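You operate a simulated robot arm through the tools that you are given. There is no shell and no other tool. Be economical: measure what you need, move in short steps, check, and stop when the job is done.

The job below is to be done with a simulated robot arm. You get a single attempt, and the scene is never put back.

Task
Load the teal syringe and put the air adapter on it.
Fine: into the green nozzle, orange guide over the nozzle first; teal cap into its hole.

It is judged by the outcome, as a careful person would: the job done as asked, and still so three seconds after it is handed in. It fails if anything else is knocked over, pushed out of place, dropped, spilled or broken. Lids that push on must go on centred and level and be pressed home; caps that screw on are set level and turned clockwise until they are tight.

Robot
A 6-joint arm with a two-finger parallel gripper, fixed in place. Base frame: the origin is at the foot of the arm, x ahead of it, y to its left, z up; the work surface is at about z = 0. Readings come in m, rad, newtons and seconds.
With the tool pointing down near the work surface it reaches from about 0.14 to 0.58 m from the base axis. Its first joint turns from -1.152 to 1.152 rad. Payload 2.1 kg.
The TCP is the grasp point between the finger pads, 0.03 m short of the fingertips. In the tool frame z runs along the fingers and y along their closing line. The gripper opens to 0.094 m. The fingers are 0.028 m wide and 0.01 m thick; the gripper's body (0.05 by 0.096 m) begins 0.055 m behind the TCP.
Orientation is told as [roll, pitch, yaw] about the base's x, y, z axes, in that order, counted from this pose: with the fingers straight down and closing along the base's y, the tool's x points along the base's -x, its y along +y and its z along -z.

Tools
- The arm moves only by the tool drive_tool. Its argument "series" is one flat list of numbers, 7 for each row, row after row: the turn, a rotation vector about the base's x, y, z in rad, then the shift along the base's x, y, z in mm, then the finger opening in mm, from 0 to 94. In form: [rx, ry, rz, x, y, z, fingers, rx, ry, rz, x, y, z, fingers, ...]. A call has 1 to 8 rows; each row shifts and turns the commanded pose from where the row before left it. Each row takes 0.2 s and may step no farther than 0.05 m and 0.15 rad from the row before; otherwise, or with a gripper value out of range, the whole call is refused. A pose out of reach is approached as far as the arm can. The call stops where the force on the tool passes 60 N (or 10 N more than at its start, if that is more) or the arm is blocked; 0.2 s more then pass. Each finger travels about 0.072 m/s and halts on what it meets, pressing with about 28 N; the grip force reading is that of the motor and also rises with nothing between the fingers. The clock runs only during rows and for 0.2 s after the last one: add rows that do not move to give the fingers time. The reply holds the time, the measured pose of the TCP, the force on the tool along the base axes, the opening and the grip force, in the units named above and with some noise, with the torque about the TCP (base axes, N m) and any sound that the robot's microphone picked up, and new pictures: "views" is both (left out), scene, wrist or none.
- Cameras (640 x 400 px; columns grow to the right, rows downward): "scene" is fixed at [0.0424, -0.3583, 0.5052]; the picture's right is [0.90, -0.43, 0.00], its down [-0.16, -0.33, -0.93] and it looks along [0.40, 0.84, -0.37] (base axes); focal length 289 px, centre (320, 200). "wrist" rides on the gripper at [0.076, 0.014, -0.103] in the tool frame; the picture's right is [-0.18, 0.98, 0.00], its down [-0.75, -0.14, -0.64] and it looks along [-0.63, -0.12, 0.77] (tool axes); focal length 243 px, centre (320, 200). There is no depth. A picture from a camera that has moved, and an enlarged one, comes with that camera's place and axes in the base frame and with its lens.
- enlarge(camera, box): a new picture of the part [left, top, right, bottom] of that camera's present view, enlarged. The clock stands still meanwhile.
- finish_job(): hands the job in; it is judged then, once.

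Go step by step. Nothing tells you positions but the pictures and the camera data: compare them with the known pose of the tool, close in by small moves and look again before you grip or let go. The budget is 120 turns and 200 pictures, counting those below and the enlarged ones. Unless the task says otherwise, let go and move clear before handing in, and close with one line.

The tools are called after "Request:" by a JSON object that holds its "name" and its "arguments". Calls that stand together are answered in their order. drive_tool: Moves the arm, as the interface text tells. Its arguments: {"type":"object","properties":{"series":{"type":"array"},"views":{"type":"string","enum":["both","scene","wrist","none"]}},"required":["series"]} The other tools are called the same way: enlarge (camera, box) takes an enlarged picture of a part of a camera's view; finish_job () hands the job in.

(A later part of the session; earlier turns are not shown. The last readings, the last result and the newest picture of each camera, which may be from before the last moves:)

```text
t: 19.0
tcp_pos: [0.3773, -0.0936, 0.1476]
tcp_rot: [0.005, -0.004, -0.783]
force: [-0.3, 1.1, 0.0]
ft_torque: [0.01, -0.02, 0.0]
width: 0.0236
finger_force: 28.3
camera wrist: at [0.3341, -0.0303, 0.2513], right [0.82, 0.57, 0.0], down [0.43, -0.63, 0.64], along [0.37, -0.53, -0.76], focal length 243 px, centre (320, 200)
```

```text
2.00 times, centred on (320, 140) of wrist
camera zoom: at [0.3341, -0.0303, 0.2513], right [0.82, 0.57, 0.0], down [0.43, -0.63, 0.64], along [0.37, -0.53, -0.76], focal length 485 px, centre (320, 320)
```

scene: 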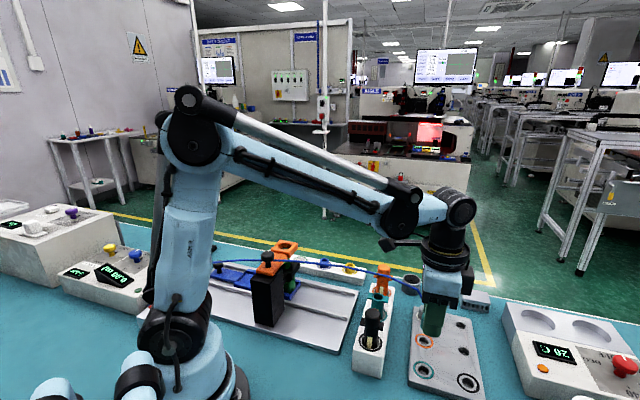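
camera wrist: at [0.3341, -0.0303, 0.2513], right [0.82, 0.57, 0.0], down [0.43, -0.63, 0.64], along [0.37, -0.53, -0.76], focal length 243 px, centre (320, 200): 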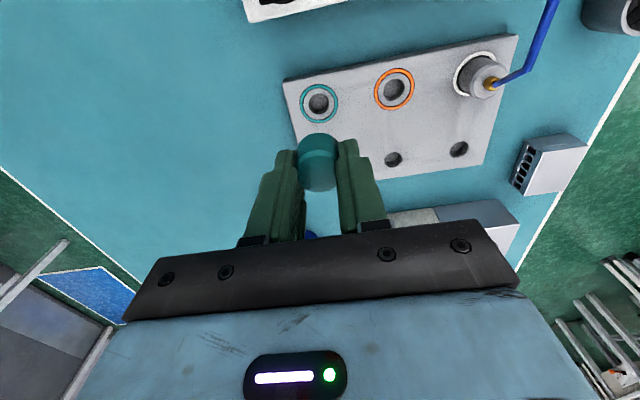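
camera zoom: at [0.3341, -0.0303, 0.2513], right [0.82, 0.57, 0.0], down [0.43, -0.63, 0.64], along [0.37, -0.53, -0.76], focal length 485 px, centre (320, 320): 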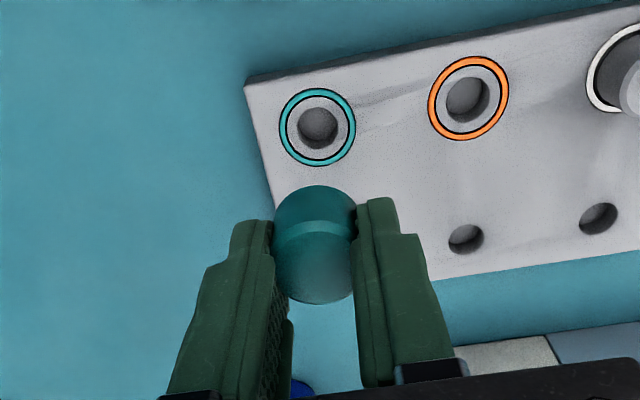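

The cap appears nearly above the teal hole. Lowering to just above the plate to compare.

Request:
{"name": "drive_tool", "arguments": {"series": [0, 0, 0, 0.8, 0, -30, 18, 0, 0, 0, 0, 0, -30, 18, 0, 0, 0, 0, 0, -20, 18, 0, 0, 0, 0, 0, 0, 18]}}

Request:
{"name": "enlarge", "arguments": {"camera": "scene", "box": [385, 300, 465, 400]}}

Request:
{"name": "enlarge", "arguments": {"camera": "wrist", "box": [260, 90, 380, 210]}}

```text
t: 20.0
tcp_pos: [0.3788, -0.0906, 0.0676]
tcp_rot: [0.004, -0.003, -0.783]
force: [-0.2, 1.1, -0.3]
ft_torque: [-0.01, 0.0, -0.01]
width: 0.0237
finger_force: 27.8
camera wrist: at [0.3353, -0.0279, 0.1708], right [0.82, 0.57, 0.0], down [0.43, -0.63, 0.64], along [0.37, -0.53, -0.76], focal length 243 px, centre (320, 200)
```

scene: 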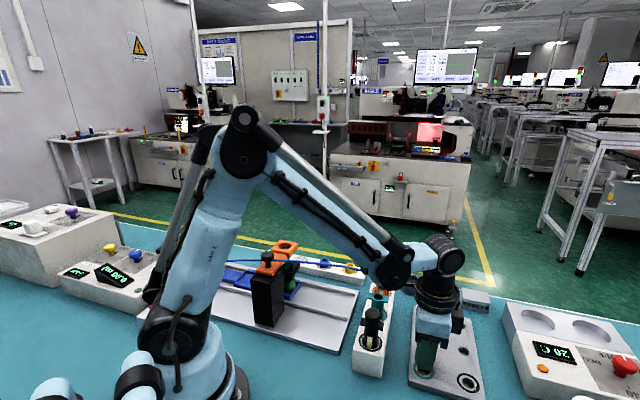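
wrist: 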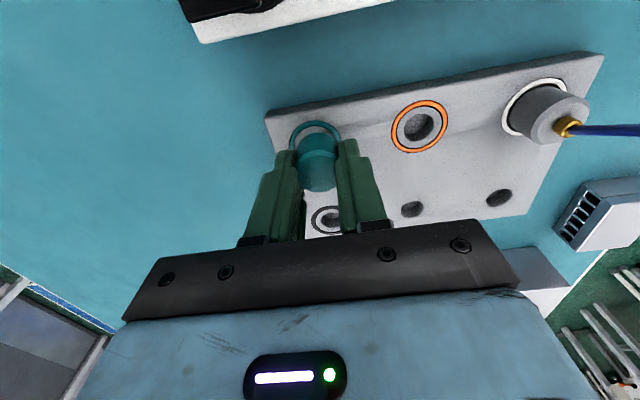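

```text
4.00 times, centred on (425, 350) of scene
camera zoom: at [0.0423, -0.3583, 0.5052], right [0.9, -0.43, 0.0], down [-0.16, -0.33, -0.93], along [0.4, 0.84, -0.37], focal length 1157 px, centre (-100, -400)
```

zoom: 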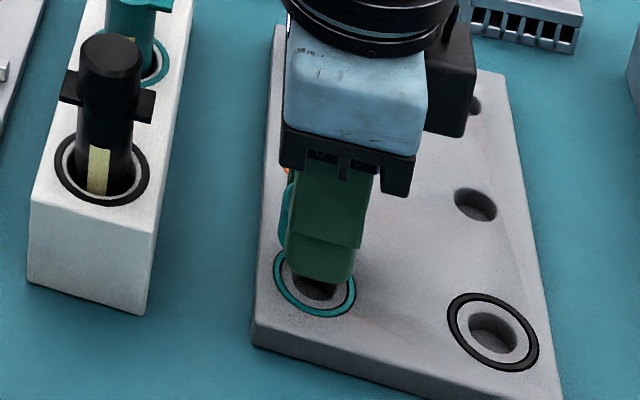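

```text
3.33 times, centred on (320, 150) of wrist
camera zoom: at [0.3353, -0.0279, 0.1708], right [0.82, 0.57, 0.0], down [0.43, -0.63, 0.64], along [0.37, -0.53, -0.76], focal length 809 px, centre (320, 367)
```

zoom: 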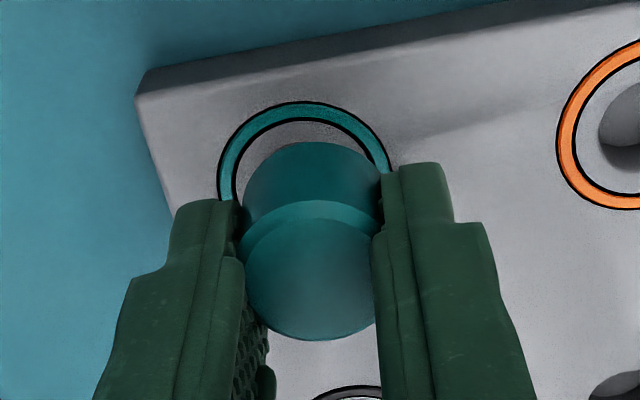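

The cap seems about 3–4 mm short of the hole in -y, and the pose reading drifts a bit. I'll re-read while correcting.

Request:
{"name": "drive_tool", "arguments": {"series": [0, 0, 0, 0, -3, 0, 18, 0, 0, 0, 0, 0, 0, 18, 0, 0, 0, 0, 0, 0, 18], "views": "none"}}

Request:
{"name": "enlarge", "arguments": {"camera": "scene", "box": [400, 330, 450, 390]}}

Request:
{"name": "enlarge", "arguments": {"camera": "wrist", "box": [260, 90, 380, 210]}}

```text
t: 20.8
tcp_pos: [0.3801, -0.0952, 0.0682]
tcp_rot: [0.003, -0.003, -0.783]
force: [-0.6, -0.1, 0.0]
ft_torque: [0.03, 0.02, -0.02]
width: 0.0237
finger_force: 28.0
```

```text
6.67 times, centred on (425, 360) of scene
camera zoom: at [0.0424, -0.3583, 0.5052], right [0.9, -0.43, 0.0], down [-0.16, -0.33, -0.93], along [0.4, 0.84, -0.37], focal length 1929 px, centre (-380, -867)
```

zoom: 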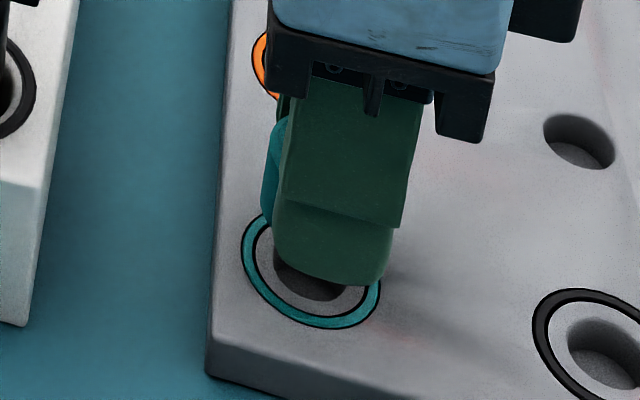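

```text
3.33 times, centred on (320, 150) of wrist
camera zoom: at [0.3354, -0.0322, 0.1707], right [0.82, 0.57, 0.0], down [0.43, -0.63, 0.64], along [0.37, -0.53, -0.76], focal length 809 px, centre (320, 367)
```

zoom: 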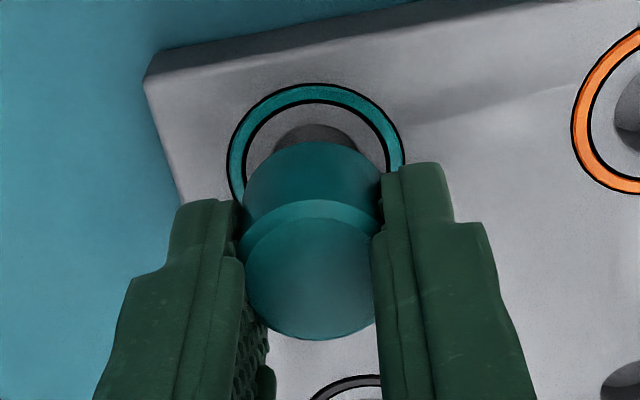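

The ring and cap now line up in both views. Lowering close to the plate.

Request:
{"name": "drive_tool", "arguments": {"series": [0, 0, 0, 0, -0.5, -8, 18, 0, 0, 0, 0, 0, -5, 18, 0, 0, 0, 0, 0, 0, 18], "views": "none"}}

Request:
{"name": "enlarge", "arguments": {"camera": "scene", "box": [400, 330, 450, 390]}}

Request:
{"name": "enlarge", "arguments": {"camera": "wrist", "box": [260, 90, 380, 210]}}

```text
t: 21.6
tcp_pos: [0.3787, -0.0967, 0.0525]
tcp_rot: [0.003, -0.004, -0.784]
force: [-0.2, -0.2, 0.0]
ft_torque: [0.0, 0.05, -0.02]
width: 0.0236
finger_force: 28.0
```

```text
6.67 times, centred on (425, 360) of scene
camera zoom: at [0.0424, -0.3583, 0.5052], right [0.9, -0.43, 0.0], down [-0.16, -0.33, -0.93], along [0.4, 0.84, -0.37], focal length 1929 px, centre (-380, -867)
```

zoom: 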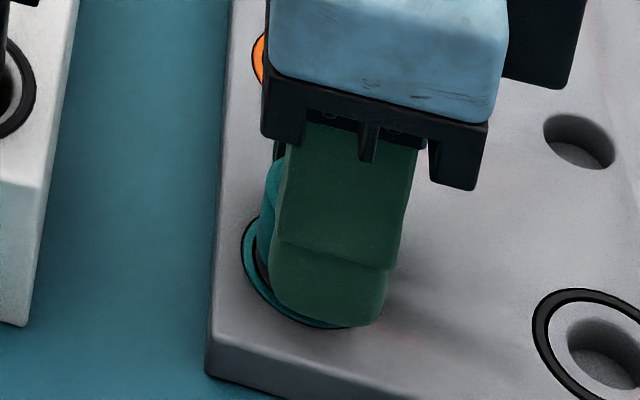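

```text
3.33 times, centred on (320, 150) of wrist
camera zoom: at [0.3358, -0.0329, 0.1562], right [0.82, 0.57, 0.0], down [0.43, -0.63, 0.64], along [0.37, -0.53, -0.76], focal length 809 px, centre (320, 367)
```

zoom: 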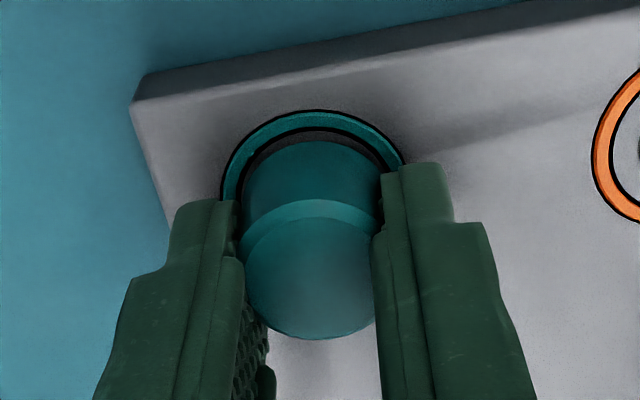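

Nearly centred; shifting about 1 mm forward and lowering until contact.

Request:
{"name": "drive_tool", "arguments": {"series": [0, 0, 0, 0.6, -1, -2, 18, 0, 0, 0, 0, 0, -2, 18, 0, 0, 0, 0, 0, -1.5, 18, 0, 0, 0, 0, 0, 0, 18], "views": "none"}}

Request:
{"name": "enlarge", "arguments": {"camera": "scene", "box": [400, 330, 450, 390]}}

Request:
{"name": "enlarge", "arguments": {"camera": "wrist", "box": [260, 90, 380, 210]}}

```text
t: 22.6
tcp_pos: [0.3805, -0.0968, 0.0489]
tcp_rot: [0.003, -0.003, -0.783]
force: [0.1, 0.6, 3.6]
ft_torque: [-0.13, 0.11, -0.01]
width: 0.0238
finger_force: 28.0
```

```text
6.67 times, centred on (425, 360) of scene
camera zoom: at [0.0423, -0.3583, 0.5052], right [0.9, -0.43, 0.0], down [-0.16, -0.33, -0.93], along [0.4, 0.84, -0.37], focal length 1929 px, centre (-380, -867)
```

zoom: 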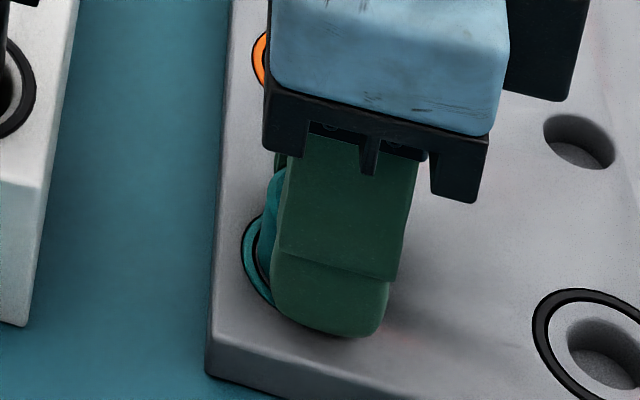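

```text
3.33 times, centred on (320, 150) of wrist
camera zoom: at [0.3366, -0.0333, 0.1522], right [0.82, 0.57, 0.0], down [0.43, -0.63, 0.64], along [0.37, -0.53, -0.76], focal length 809 px, centre (320, 367)
```

zoom: 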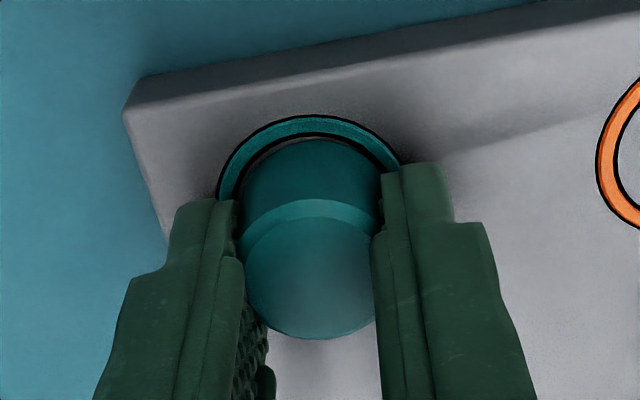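

Light contact at 3.6 N. Pressing slightly further to see whether the cap is seated or still on the rim.

Request:
{"name": "drive_tool", "arguments": {"series": [0, 0, 0, 0, 0, -1, 18, 0, 0, 0, 0, 0, -1, 18, 0, 0, 0, 0, 0, 0, 18], "views": "none"}}

Request:
{"name": "enlarge", "arguments": {"camera": "wrist", "box": [260, 90, 380, 210]}}

```text
t: 23.4
tcp_pos: [0.3802, -0.0965, 0.0467]
tcp_rot: [0.004, -0.002, -0.786]
force: [0.9, 2.0, 4.8]
ft_torque: [-0.04, 0.11, -0.03]
width: 0.0239
finger_force: 28.0
```

```text
3.33 times, centred on (320, 150) of wrist
camera zoom: at [0.3365, -0.0333, 0.1497], right [0.82, 0.57, 0.0], down [0.43, -0.63, 0.64], along [0.37, -0.53, -0.77], focal length 809 px, centre (320, 367)
```

zoom: 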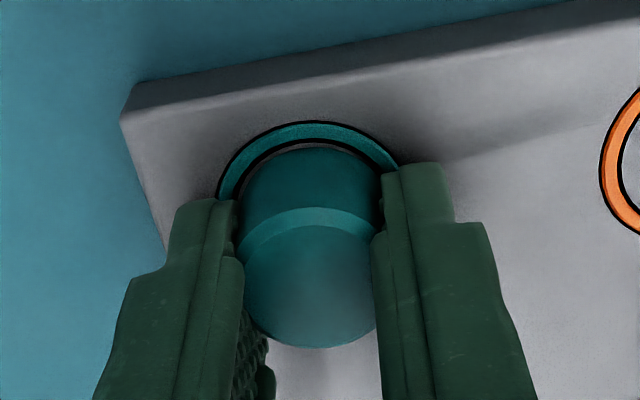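

The cap now stays put while the fingers descend. I'll open just a few millimetres and look at how it sits.

Request:
{"name": "drive_tool", "arguments": {"series": [0, 0, 0, 0, 0, 0, 26, 0, 0, 0, 0, 0, 0, 32, 0, 0, 0, 0, 0, 0, 32], "views": "none"}}

Request:
{"name": "enlarge", "arguments": {"camera": "wrist", "box": [260, 90, 380, 210]}}

Request:
{"name": "enlarge", "arguments": {"camera": "scene", "box": [400, 330, 450, 390]}}

```text
t: 24.2
tcp_pos: [0.3808, -0.0968, 0.0465]
tcp_rot: [0.003, -0.004, -0.783]
force: [-0.2, 0.2, -0.7]
ft_torque: [-0.05, 0.02, -0.01]
width: 0.0321
finger_force: 0.0
```

```text
3.33 times, centred on (320, 150) of wrist
camera zoom: at [0.3366, -0.0335, 0.1498], right [0.82, 0.57, 0.0], down [0.43, -0.63, 0.64], along [0.37, -0.53, -0.76], focal length 809 px, centre (320, 367)
```

zoom: 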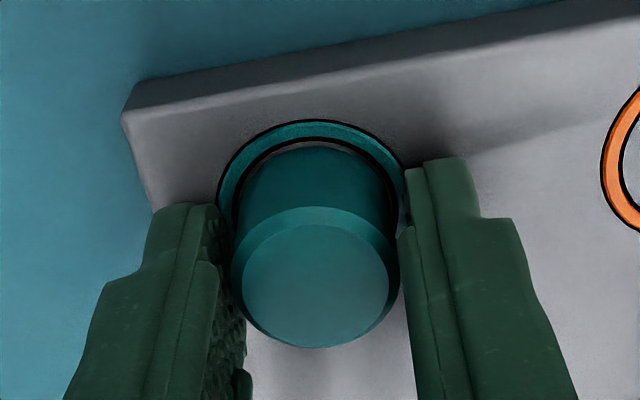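

```text
6.67 times, centred on (425, 360) of scene
camera zoom: at [0.0424, -0.3583, 0.5052], right [0.9, -0.43, 0.0], down [-0.16, -0.33, -0.93], along [0.4, 0.84, -0.37], focal length 1929 px, centre (-380, -867)
```

zoom: 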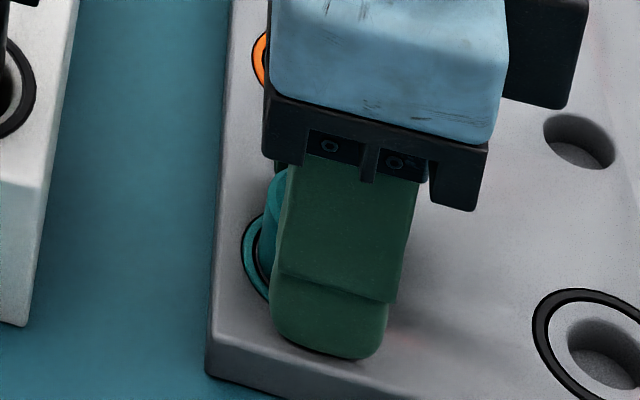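

It stands level. Rising clear to see it fully.

Request:
{"name": "drive_tool", "arguments": {"series": [0, 0, 0, 0, 0, 0, 44, 0, 0, 0, 0, 0, 40, 44, 0, 0, 0, 0, 0, 45, 44, 0, 0, 0, 0, 20, 30, 44, 0, 0, 0, 0, 40, 0, 44], "views": "wrist"}}

Request:
{"name": "enlarge", "arguments": {"camera": "scene", "box": [390, 300, 490, 400]}}

```text
t: 25.4
tcp_pos: [0.3824, -0.0385, 0.1613]
tcp_rot: [0.004, -0.003, -0.784]
force: [0.0, 0.0, -0.2]
ft_torque: [-0.01, 0.03, -0.01]
width: 0.0441
finger_force: 0.0
camera wrist: at [0.3377, 0.0248, 0.2639], right [0.82, 0.57, 0.0], down [0.43, -0.63, 0.64], along [0.37, -0.53, -0.76], focal length 243 px, centre (320, 200)
```

wrist: 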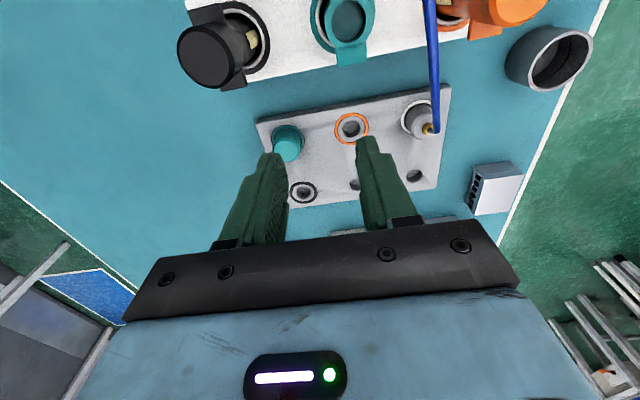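

```text
4.00 times, centred on (440, 350) of scene
camera zoom: at [0.0423, -0.3583, 0.5052], right [0.9, -0.43, 0.0], down [-0.16, -0.33, -0.93], along [0.4, 0.84, -0.37], focal length 1157 px, centre (-160, -400)
```

zoom: 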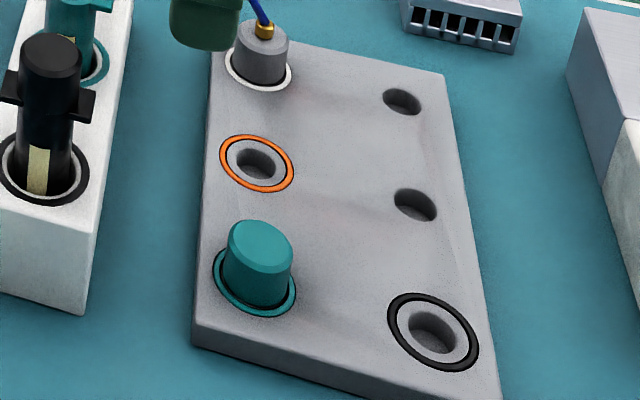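

The cap sits in its ring. Zooming closely to be sure it is fully seated.

Request:
{"name": "enlarge", "arguments": {"camera": "scene", "box": [436, 350, 468, 382]}}

Request:
{"name": "enlarge", "arguments": {"camera": "scene", "box": [437, 346, 473, 386]}}

Request:
{"name": "enlarge", "arguments": {"camera": "wrist", "box": [250, 90, 340, 190]}}

```text
12.50 times, centred on (452, 366) of scene
camera zoom: at [0.0423, -0.3583, 0.5052], right [0.9, -0.43, 0.0], down [-0.16, -0.33, -0.93], along [0.4, 0.84, -0.37], focal length 3617 px, centre (-1330, -1875)
```

zoom: 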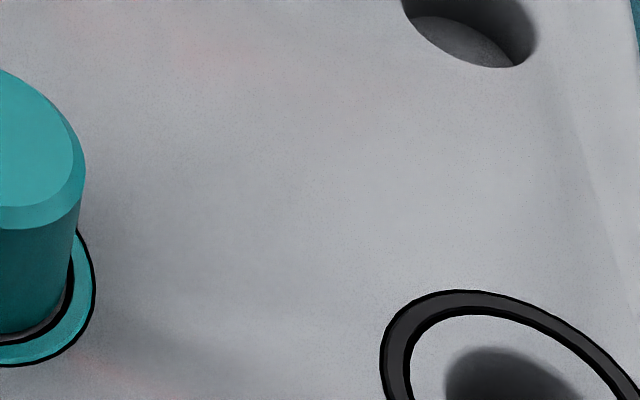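

```text
10.00 times, centred on (455, 366) of scene
camera zoom: at [0.0423, -0.3583, 0.5052], right [0.9, -0.43, 0.0], down [-0.16, -0.33, -0.93], along [0.4, 0.84, -0.37], focal length 2894 px, centre (-1030, -1460)
```

zoom: 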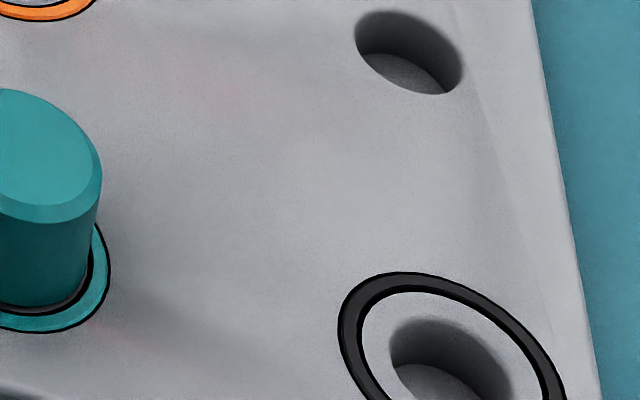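

```text
4.00 times, centred on (295, 140) of wrist
camera zoom: at [0.3377, 0.0248, 0.2639], right [0.82, 0.57, 0.0], down [0.43, -0.63, 0.64], along [0.37, -0.53, -0.76], focal length 970 px, centre (420, 440)
```

zoom: 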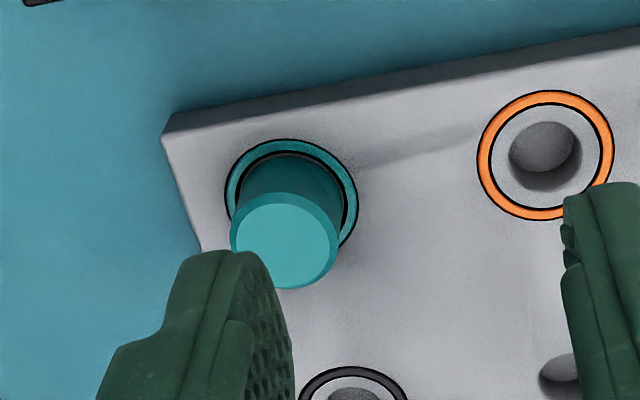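

Request:
{"name": "enlarge", "arguments": {"camera": "scene", "box": [406, 346, 442, 384]}}

```text
10.53 times, centred on (424, 365) of scene
camera zoom: at [0.0423, -0.3583, 0.5052], right [0.9, -0.43, 0.0], down [-0.16, -0.33, -0.93], along [0.4, 0.84, -0.37], focal length 3046 px, centre (-775, -1537)
```

zoom: 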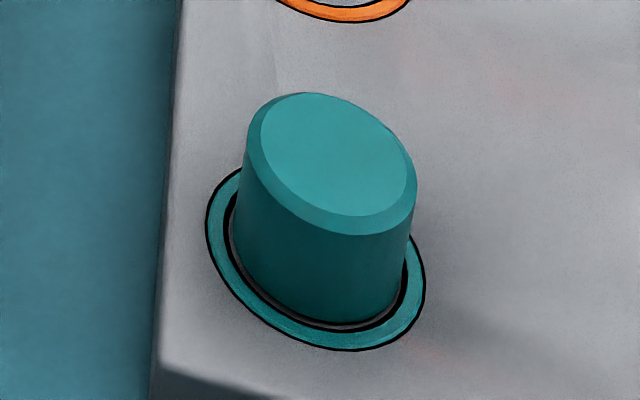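

The cap is seated flush and concentric. Back to the syringe, over its mouth to view it.

Request:
{"name": "drive_tool", "arguments": {"series": [0, 0, 0, -8, 30, 20, 44, 0, 0, 0, -14, 31, 0, 44, 0, 0, 0, 0, 0, 0, 44], "views": "wrist"}}

Request:
{"name": "enlarge", "arguments": {"camera": "wrist", "box": [260, 70, 400, 180]}}

Request:
{"name": "enlarge", "arguments": {"camera": "scene", "box": [355, 270, 405, 340]}}

```text
t: 26.2
tcp_pos: [0.3591, 0.0224, 0.1816]
tcp_rot: [0.003, -0.004, -0.782]
force: [0.3, 0.1, 0.4]
ft_torque: [0.01, 0.03, -0.01]
width: 0.044
finger_force: 0.0
camera wrist: at [0.3148, 0.0861, 0.2849], right [0.82, 0.57, 0.0], down [0.43, -0.63, 0.64], along [0.37, -0.53, -0.76], focal length 243 px, centre (320, 200)
```

wrist: 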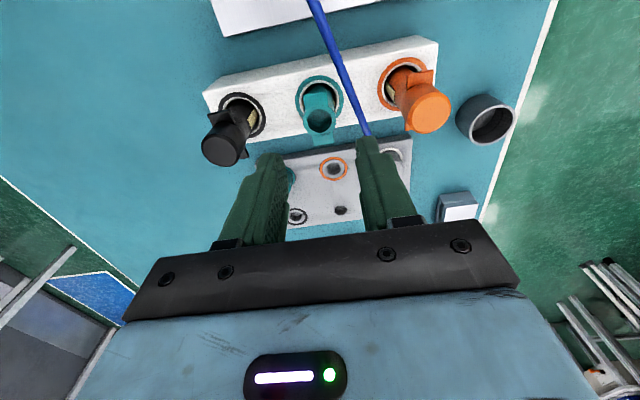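

```text
3.64 times, centred on (330, 125) of wrist
camera zoom: at [0.3148, 0.0861, 0.2849], right [0.82, 0.57, 0.0], down [0.43, -0.63, 0.64], along [0.37, -0.53, -0.76], focal length 882 px, centre (284, 473)
```

zoom: 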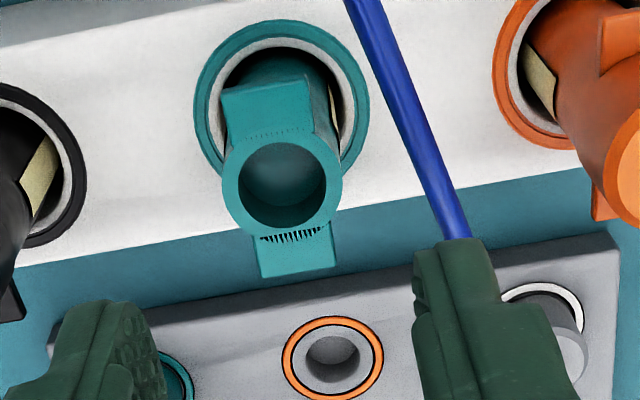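

```text
5.71 times, centred on (380, 305) of scene
camera zoom: at [0.0424, -0.3583, 0.5052], right [0.9, -0.43, 0.0], down [-0.16, -0.33, -0.93], along [0.4, 0.84, -0.37], focal length 1653 px, centre (-23, -400)
```

zoom: 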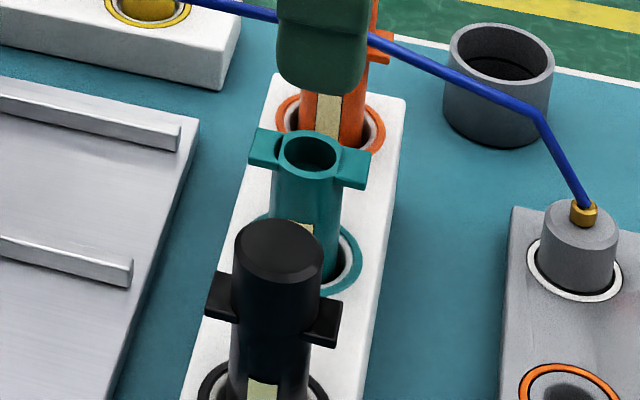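

The mouth is centred at about (0.3586, 0.024), top at z≈0.098. I'll grip the barrel with the fingertips ~12 mm below the wings.

Request:
{"name": "drive_tool", "arguments": {"series": [0, 0, 0, 0, 1, -35, 44, 0, 0, 0, 0, 0, -25, 44, 0, 0, 0, 0, 0, -12, 44, 0, 0, 0, 0, 0, 0, 26, 0, 0, 0, 0, 0, 0, 18, 0, 0, 0, 0, 0, 0, 18], "views": "wrist"}}

Request:
{"name": "enlarge", "arguments": {"camera": "wrist", "box": [260, 80, 380, 200]}}

Request:
{"name": "enlarge", "arguments": {"camera": "scene", "box": [355, 270, 405, 340]}}

```text
t: 27.6
tcp_pos: [0.3607, 0.0221, 0.1123]
tcp_rot: [0.002, -0.003, -0.784]
force: [-0.6, 0.5, -0.3]
ft_torque: [-0.01, -0.01, -0.01]
width: 0.0247
finger_force: 28.4
camera wrist: at [0.3164, 0.0871, 0.2137], right [0.82, 0.57, 0.0], down [0.43, -0.63, 0.64], along [0.37, -0.53, -0.76], focal length 243 px, centre (320, 200)
```

wrist: 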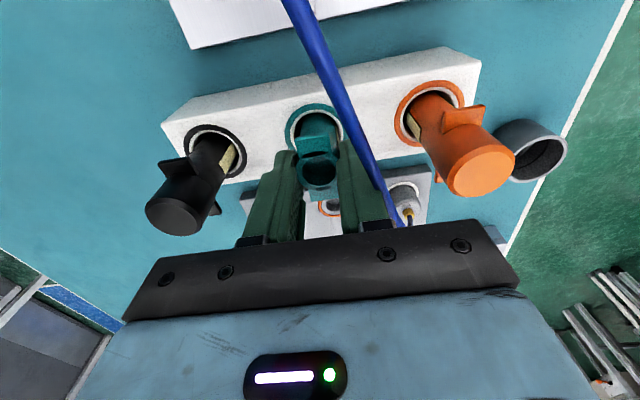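

```text
3.33 times, centred on (320, 140) of wrist
camera zoom: at [0.3164, 0.0871, 0.2137], right [0.82, 0.57, 0.0], down [0.43, -0.63, 0.64], along [0.37, -0.53, -0.76], focal length 809 px, centre (320, 400)
```

zoom: 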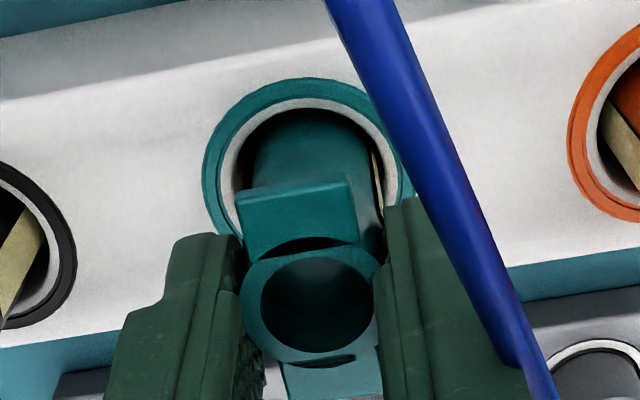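

```text
5.71 times, centred on (380, 305) of scene
camera zoom: at [0.0424, -0.3583, 0.5052], right [0.9, -0.43, 0.0], down [-0.16, -0.33, -0.93], along [0.4, 0.84, -0.37], focal length 1653 px, centre (-23, -400)
```

zoom: 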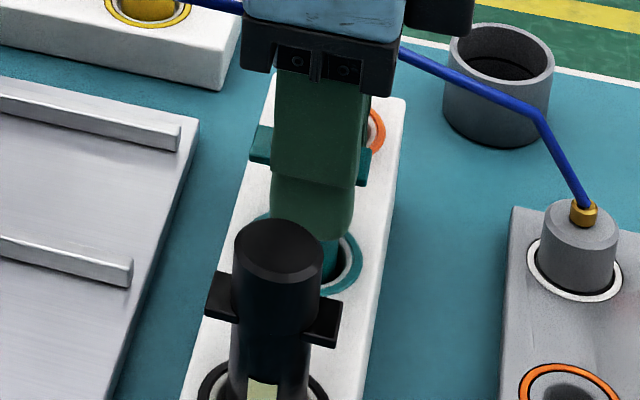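

Gripped at 24.7 mm. Lifting straight up to see the whole syringe.

Request:
{"name": "drive_tool", "arguments": {"series": [0, 0, 0, 0, 0, 10, 18, 0, 0, 0, 0, 0, 25, 18, 0, 0, 0, 0, 0, 35, 18, 0, 0, 0, 0, 0, 35, 18, 0, 0, 0, 0, 0, 20, 18]}}

Request:
{"name": "enlarge", "arguments": {"camera": "scene", "box": [340, 190, 430, 330]}}

```text
t: 28.8
tcp_pos: [0.3583, 0.0231, 0.2329]
tcp_rot: [0.005, -0.005, -0.784]
force: [-0.2, -0.6, -0.6]
ft_torque: [0.0, -0.03, -0.01]
width: 0.0246
finger_force: 28.1
camera wrist: at [0.3135, 0.0875, 0.3374], right [0.82, 0.57, 0.0], down [0.43, -0.63, 0.64], along [0.37, -0.53, -0.76], focal length 243 px, centre (320, 200)
```

scene: 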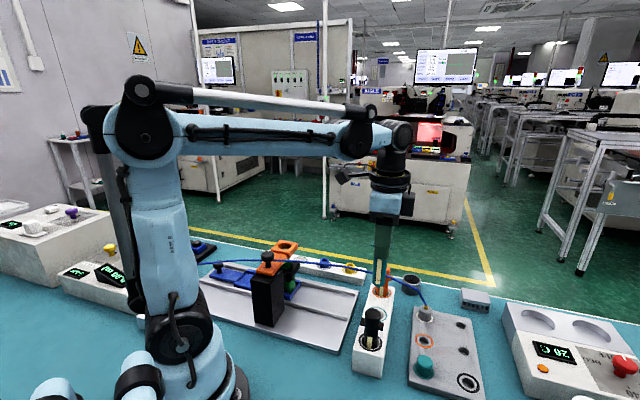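
wrist: 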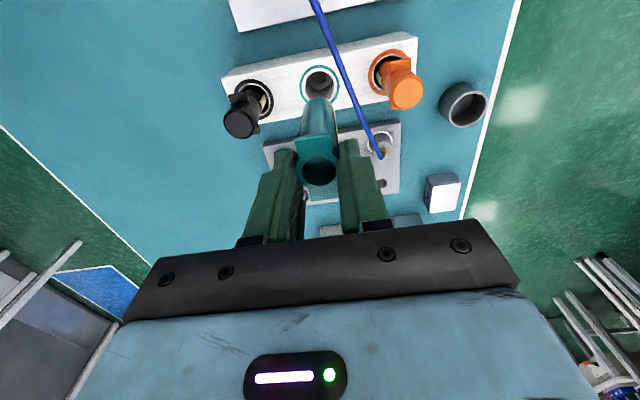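

```text
2.86 times, centred on (385, 260) of scene
camera zoom: at [0.0424, -0.3583, 0.5052], right [0.9, -0.43, 0.0], down [-0.16, -0.33, -0.93], along [0.4, 0.84, -0.37], focal length 827 px, centre (134, 29)
```

zoom: 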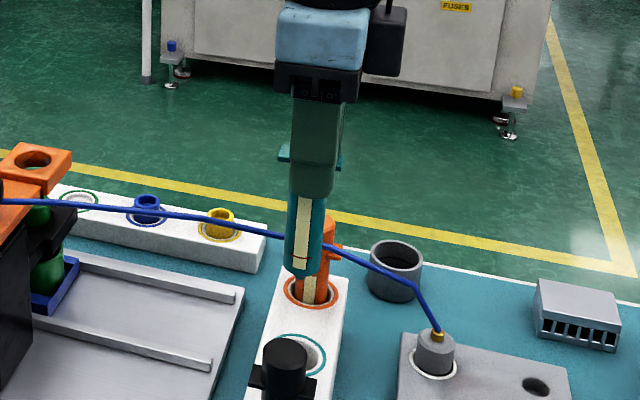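

The syringe is about 98 mm long, bottom end at TCP−0.117 m. I'll raise it above the tube and carry it to the guide hole near (0.228, 0.231).

Request:
{"name": "drive_tool", "arguments": {"series": [0, 0, 0, 0, 0, 45, 18, 0, 0, 0, -10, 10, 40, 18, 0, 0, 0, -25, 40, 0, 18, 0, 0, 0, -25, 40, 0, 18, 0, 0, 0, -25, 40, 0, 18, 0, 0, 0, -25, 40, 0, 18, 0, 0, 0, -20, 37, -10, 18, 0, 0, 0, 0, 0, 0, 18]}}

Request:
{"name": "enlarge", "arguments": {"camera": "wrist", "box": [240, 20, 400, 200]}}

Request:
{"name": "enlarge", "arguments": {"camera": "scene", "box": [230, 170, 330, 300]}}

```text
t: 30.6
tcp_pos: [0.2291, 0.2338, 0.309]
tcp_rot: [0.004, -0.004, -0.782]
force: [0.1, -0.6, -0.3]
ft_torque: [0.04, 0.0, -0.01]
width: 0.0247
finger_force: 27.9
camera wrist: at [0.1847, 0.2966, 0.4125], right [0.82, 0.57, 0.0], down [0.43, -0.63, 0.64], along [0.37, -0.53, -0.76], focal length 243 px, centre (320, 200)
```

scene: 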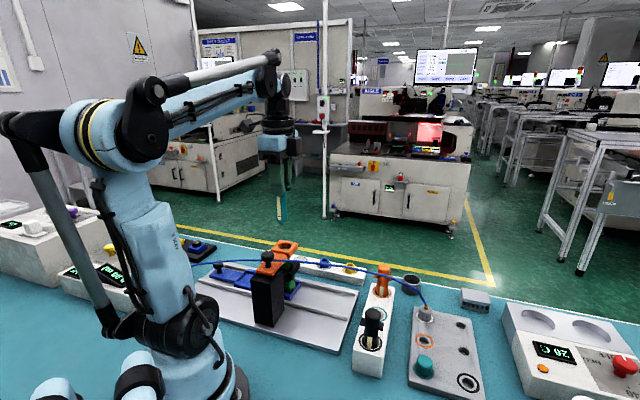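
wrist: 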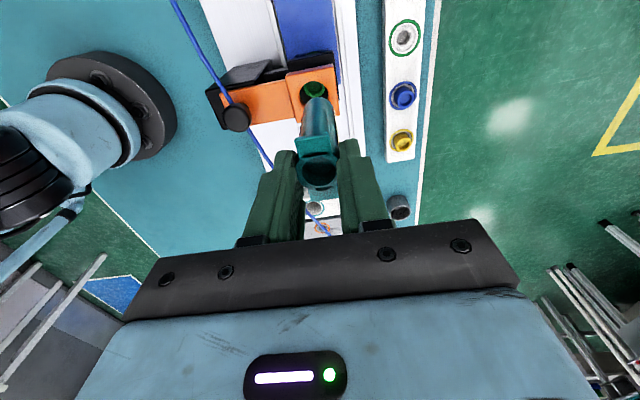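

```text
2.22 times, centred on (320, 110) of wrist
camera zoom: at [0.1847, 0.2966, 0.4125], right [0.82, 0.57, 0.0], down [0.43, -0.63, 0.64], along [0.37, -0.53, -0.76], focal length 539 px, centre (320, 400)
```

zoom: 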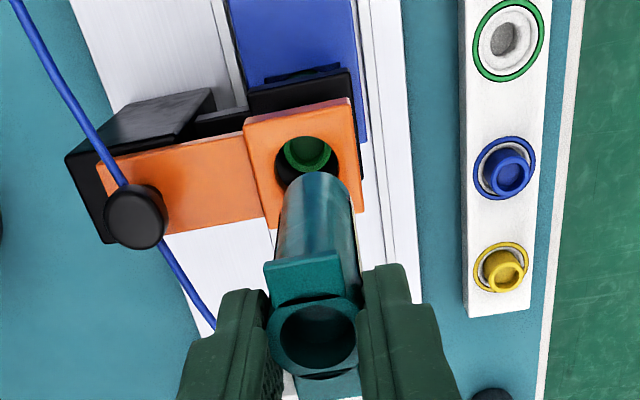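

```text
3.08 times, centred on (280, 235) of scene
camera zoom: at [0.0424, -0.3583, 0.5052], right [0.9, -0.43, 0.0], down [-0.16, -0.33, -0.93], along [0.4, 0.84, -0.37], focal length 890 px, centre (443, 92)
```

zoom: 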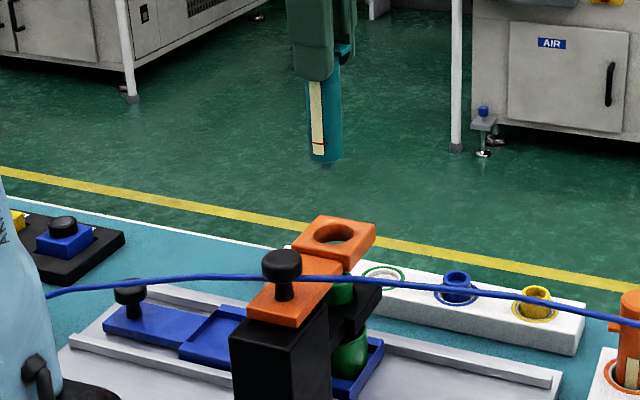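

The nozzle shows through the guide hole, and the syringe's lower end looks ~6 mm too far to the picture's right. Shifting and lowering to just above the guide.

Request:
{"name": "drive_tool", "arguments": {"series": [0, 0, 0, -4, -3, -15, 18, 0, 0, 0, 0, 0, -15, 18, 0, 0, 0, 0, 0, 0, 18], "views": "none"}}

Request:
{"name": "enlarge", "arguments": {"camera": "wrist", "box": [250, 40, 390, 200]}}

Request:
{"name": "enlarge", "arguments": {"camera": "scene", "box": [245, 190, 325, 290]}}

```text
t: 31.4
tcp_pos: [0.2264, 0.2279, 0.2787]
tcp_rot: [0.003, -0.003, -0.783]
force: [0.3, 0.0, -0.2]
ft_torque: [0.01, -0.01, 0.01]
width: 0.0248
finger_force: 28.0
```

```text
2.50 times, centred on (320, 120) of wrist
camera zoom: at [0.1813, 0.2917, 0.3821], right [0.82, 0.57, 0.0], down [0.43, -0.63, 0.64], along [0.37, -0.53, -0.76], focal length 606 px, centre (320, 400)
```

zoom: 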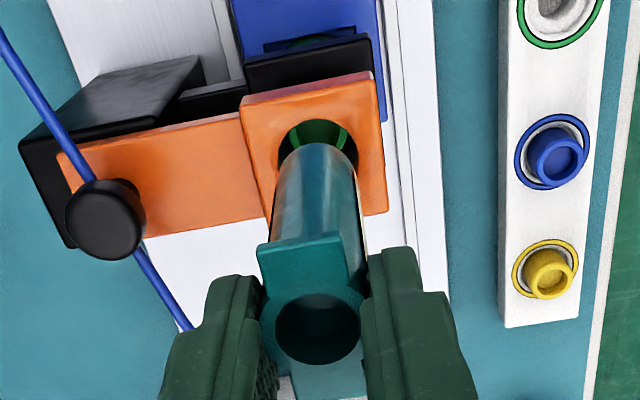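

```text
4.00 times, centred on (285, 240) of scene
camera zoom: at [0.0424, -0.3583, 0.5052], right [0.9, -0.43, 0.0], down [-0.16, -0.33, -0.93], along [0.4, 0.84, -0.37], focal length 1157 px, centre (460, 40)
```

zoom: 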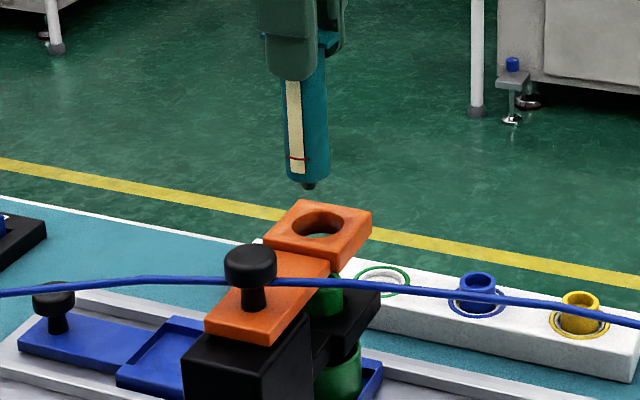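

The views disagree by a few mm; the scene view shows the tip needs to go ~8 mm to its right while the wrist view is centred laterally. Moving mostly forward in the wrist view, then re-checking.

Request:
{"name": "drive_tool", "arguments": {"series": [0, 0, 0, 4, -6, -3, 18, 0, 0, 0, 0, 0, -5, 18, 0, 0, 0, 0, 0, 0, 18], "views": "none"}}

Request:
{"name": "enlarge", "arguments": {"camera": "wrist", "box": [270, 60, 370, 160]}}

Request:
{"name": "enlarge", "arguments": {"camera": "scene", "box": [255, 200, 315, 270]}}

```text
t: 32.2
tcp_pos: [0.2286, 0.2229, 0.2711]
tcp_rot: [0.004, -0.003, -0.783]
force: [-0.6, -0.8, 0.2]
ft_torque: [-0.01, 0.02, -0.01]
width: 0.0248
finger_force: 28.0
```

```text
4.00 times, centred on (320, 110) of wrist
camera zoom: at [0.1851, 0.2861, 0.3746], right [0.82, 0.57, 0.0], down [0.43, -0.63, 0.64], along [0.37, -0.53, -0.76], focal length 970 px, centre (320, 560)
```

zoom: 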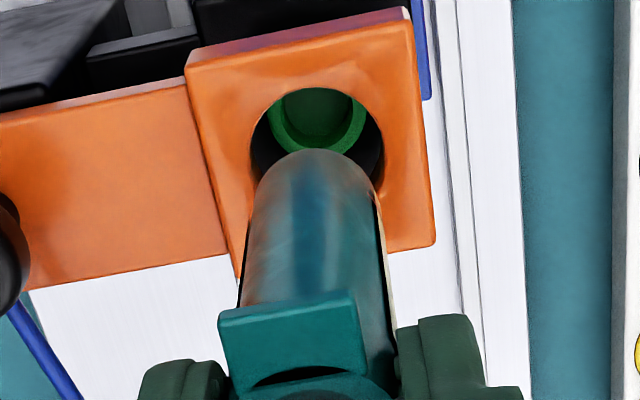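

```text
5.71 times, centred on (285, 235) of scene
camera zoom: at [0.0424, -0.3583, 0.5052], right [0.9, -0.43, 0.0], down [-0.16, -0.33, -0.93], along [0.4, 0.84, -0.37], focal length 1653 px, centre (520, 0)
```

zoom: 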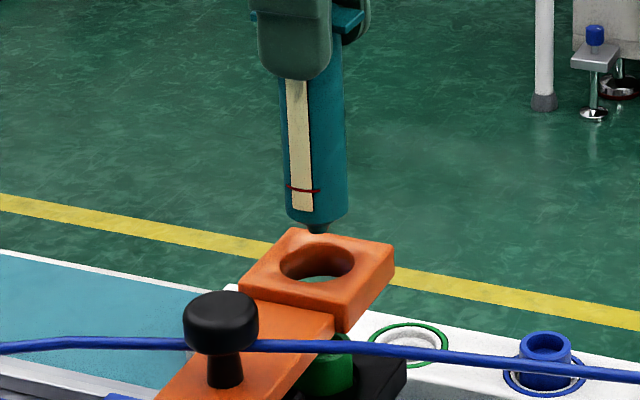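

Both views now show the tip over the guide hole within ~2 mm (clearance ~3 mm). Lowering carefully into the guide.

Request:
{"name": "drive_tool", "arguments": {"series": [0, 0, 0, -0.7, 1, -6, 18, 0, 0, 0, 0, 0, -7, 18, 0, 0, 0, 0, 0, -7, 18, 0, 0, 0, 0, 0, 0, 18], "views": "none"}}

Request:
{"name": "enlarge", "arguments": {"camera": "wrist", "box": [270, 60, 370, 160]}}

Request:
{"name": "enlarge", "arguments": {"camera": "scene", "box": [255, 200, 315, 270]}}

```text
t: 33.2
tcp_pos: [0.2264, 0.222, 0.2514]
tcp_rot: [0.003, -0.004, -0.783]
force: [0.6, 0.0, 0.1]
ft_torque: [0.04, 0.02, -0.03]
width: 0.0247
finger_force: 28.3
```

```text
4.00 times, centred on (320, 110) of wrist
camera zoom: at [0.1824, 0.2865, 0.3538], right [0.82, 0.57, 0.0], down [0.43, -0.63, 0.64], along [0.37, -0.53, -0.76], focal length 970 px, centre (320, 560)
```

zoom: 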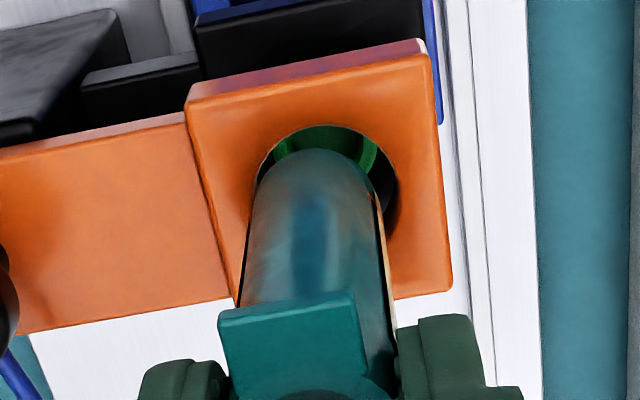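

```text
5.71 times, centred on (285, 235) of scene
camera zoom: at [0.0424, -0.3583, 0.5052], right [0.9, -0.43, 0.0], down [-0.16, -0.33, -0.93], along [0.4, 0.84, -0.37], focal length 1653 px, centre (520, 0)
```

zoom: 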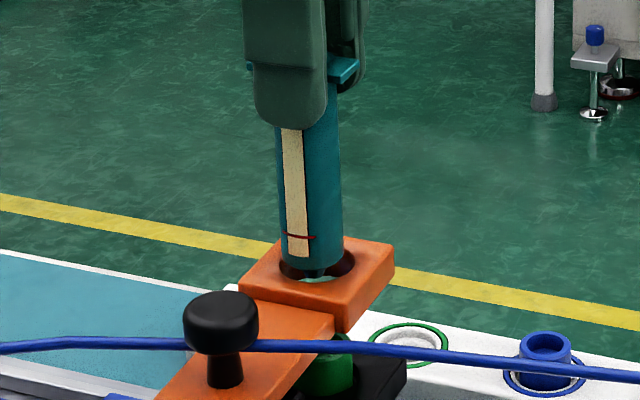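

Slightly left of centre in both views; shifting +2.4 mm in x and lowering on.

Request:
{"name": "drive_tool", "arguments": {"series": [0, 0, 0, 2.4, 0, 0, 18, 0, 0, 0, 0, 0, -5, 18, 0, 0, 0, 0, 0, -5, 18, 0, 0, 0, 0, 0, 0, 18], "views": "none"}}

Request:
{"name": "enlarge", "arguments": {"camera": "wrist", "box": [270, 60, 370, 160]}}

Request:
{"name": "enlarge", "arguments": {"camera": "scene", "box": [255, 200, 315, 270]}}

```text
t: 34.2
tcp_pos: [0.2297, 0.2211, 0.2415]
tcp_rot: [0.002, -0.005, -0.784]
force: [-0.4, -0.1, -1.1]
ft_torque: [0.0, -0.03, 0.0]
width: 0.0248
finger_force: 27.7
```

```text
4.00 times, centred on (320, 110) of wrist
camera zoom: at [0.1858, 0.2857, 0.3447], right [0.82, 0.57, 0.0], down [0.43, -0.63, 0.64], along [0.37, -0.53, -0.76], focal length 970 px, centre (320, 560)
```

zoom: 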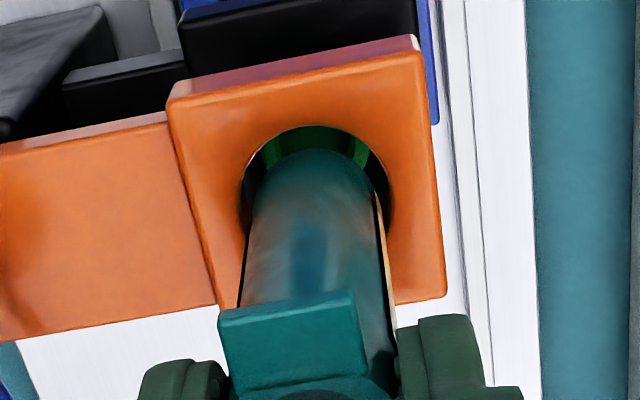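

```text
5.71 times, centred on (285, 235) of scene
camera zoom: at [0.0424, -0.3583, 0.5052], right [0.9, -0.43, 0.0], down [-0.16, -0.33, -0.93], along [0.4, 0.84, -0.37], focal length 1653 px, centre (520, 0)
```

zoom: 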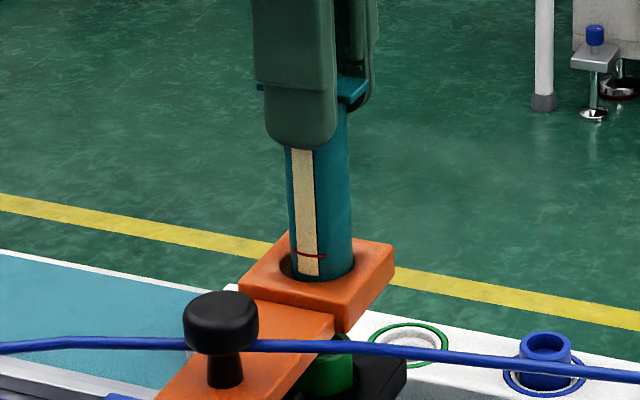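

It's in the guide, about 2 mm too far forward; correcting and lowering to the nozzle.

Request:
{"name": "drive_tool", "arguments": {"series": [0, 0, 0, -1.1, 1.6, 0, 18, 0, 0, 0, 0, 0, -5, 18, 0, 0, 0, 0, 0, -5, 18, 0, 0, 0, 0, 0, 0, 18], "views": "none"}}

Request:
{"name": "enlarge", "arguments": {"camera": "wrist", "box": [270, 60, 370, 160]}}

Request:
{"name": "enlarge", "arguments": {"camera": "scene", "box": [255, 200, 315, 270]}}

```text
t: 35.2
tcp_pos: [0.2301, 0.2244, 0.2301]
tcp_rot: [0.004, -0.004, -0.783]
force: [0.1, -0.9, -0.7]
ft_torque: [-0.03, 0.01, 0.01]
width: 0.0247
finger_force: 27.8
```

```text
4.00 times, centred on (320, 110) of wrist
camera zoom: at [0.1855, 0.2887, 0.3342], right [0.82, 0.57, 0.0], down [0.43, -0.63, 0.64], along [0.37, -0.53, -0.76], focal length 970 px, centre (320, 560)
```

zoom: 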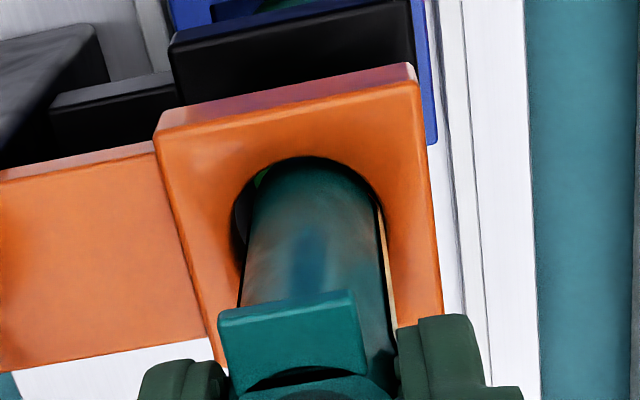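

```text
5.71 times, centred on (285, 235) of scene
camera zoom: at [0.0424, -0.3583, 0.5052], right [0.9, -0.43, 0.0], down [-0.16, -0.33, -0.93], along [0.4, 0.84, -0.37], focal length 1653 px, centre (520, 0)
```

zoom: 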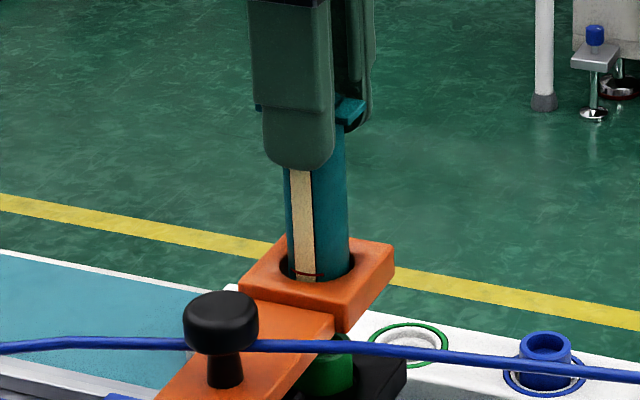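

Well centred in both views. Continuing down in steps toward the nozzle.

Request:
{"name": "drive_tool", "arguments": {"series": [0, 0, 0, -0.5, -0.3, -5, 18, 0, 0, 0, 0, 0, -5, 18, 0, 0, 0, 0, 0, -5, 18, 0, 0, 0, 0, 0, 0, 18], "views": "none"}}

Request:
{"name": "enlarge", "arguments": {"camera": "wrist", "box": [270, 60, 370, 160]}}

Request:
{"name": "enlarge", "arguments": {"camera": "scene", "box": [255, 200, 315, 270]}}

```text
t: 36.2
tcp_pos: [0.2278, 0.2222, 0.217]
tcp_rot: [0.004, -0.004, -0.783]
force: [0.9, 0.2, -1.2]
ft_torque: [-0.01, 0.0, -0.01]
width: 0.0248
finger_force: 27.9
```

```text
4.00 times, centred on (320, 110) of wrist
camera zoom: at [0.1844, 0.287, 0.3201], right [0.82, 0.57, 0.0], down [0.43, -0.63, 0.64], along [0.37, -0.53, -0.76], focal length 970 px, centre (320, 560)
```

zoom: 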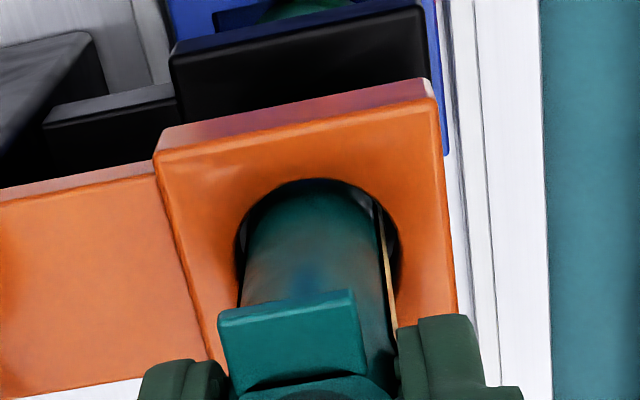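

```text
5.71 times, centred on (285, 235) of scene
camera zoom: at [0.0424, -0.3583, 0.5052], right [0.9, -0.43, 0.0], down [-0.16, -0.33, -0.93], along [0.4, 0.84, -0.37], focal length 1653 px, centre (520, 0)
```

zoom: 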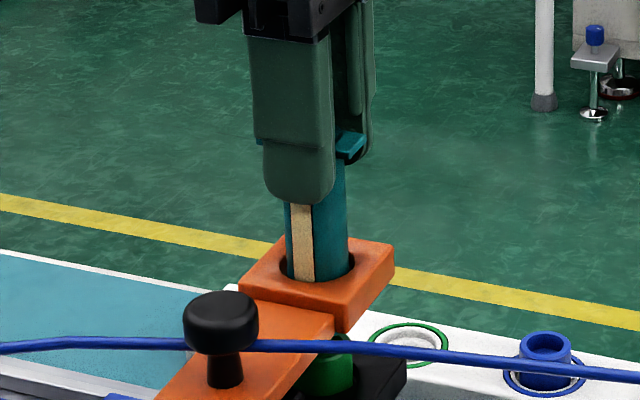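

Still centred, no contact. Continuing.

Request:
{"name": "drive_tool", "arguments": {"series": [0, 0, 0, 0.4, 0, -4, 18, 0, 0, 0, 0, 0, -4, 18, 0, 0, 0, 0, 0, -4, 18, 0, 0, 0, 0, 0, 0, 18], "views": "none"}}

Request:
{"name": "enlarge", "arguments": {"camera": "scene", "box": [255, 200, 315, 270]}}

```text
t: 37.2
tcp_pos: [0.2291, 0.2245, 0.2051]
tcp_rot: [0.004, -0.003, -0.784]
force: [-0.4, 0.5, 27.8]
ft_torque: [0.06, 0.22, -0.05]
width: 0.0249
finger_force: 27.9
```

```text
5.71 times, centred on (285, 235) of scene
camera zoom: at [0.0423, -0.3584, 0.5052], right [0.9, -0.43, 0.0], down [-0.16, -0.33, -0.93], along [0.4, 0.84, -0.37], focal length 1653 px, centre (520, 0)
```

zoom: 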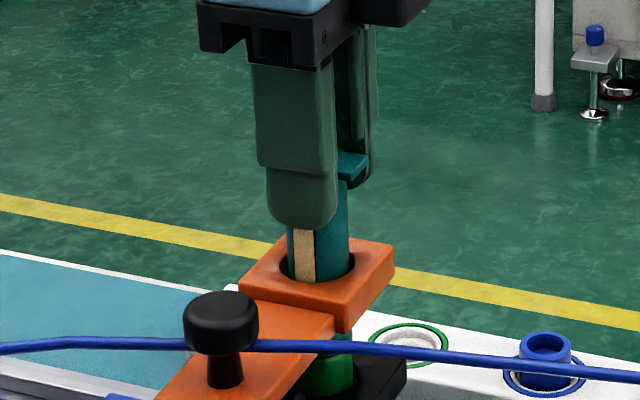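

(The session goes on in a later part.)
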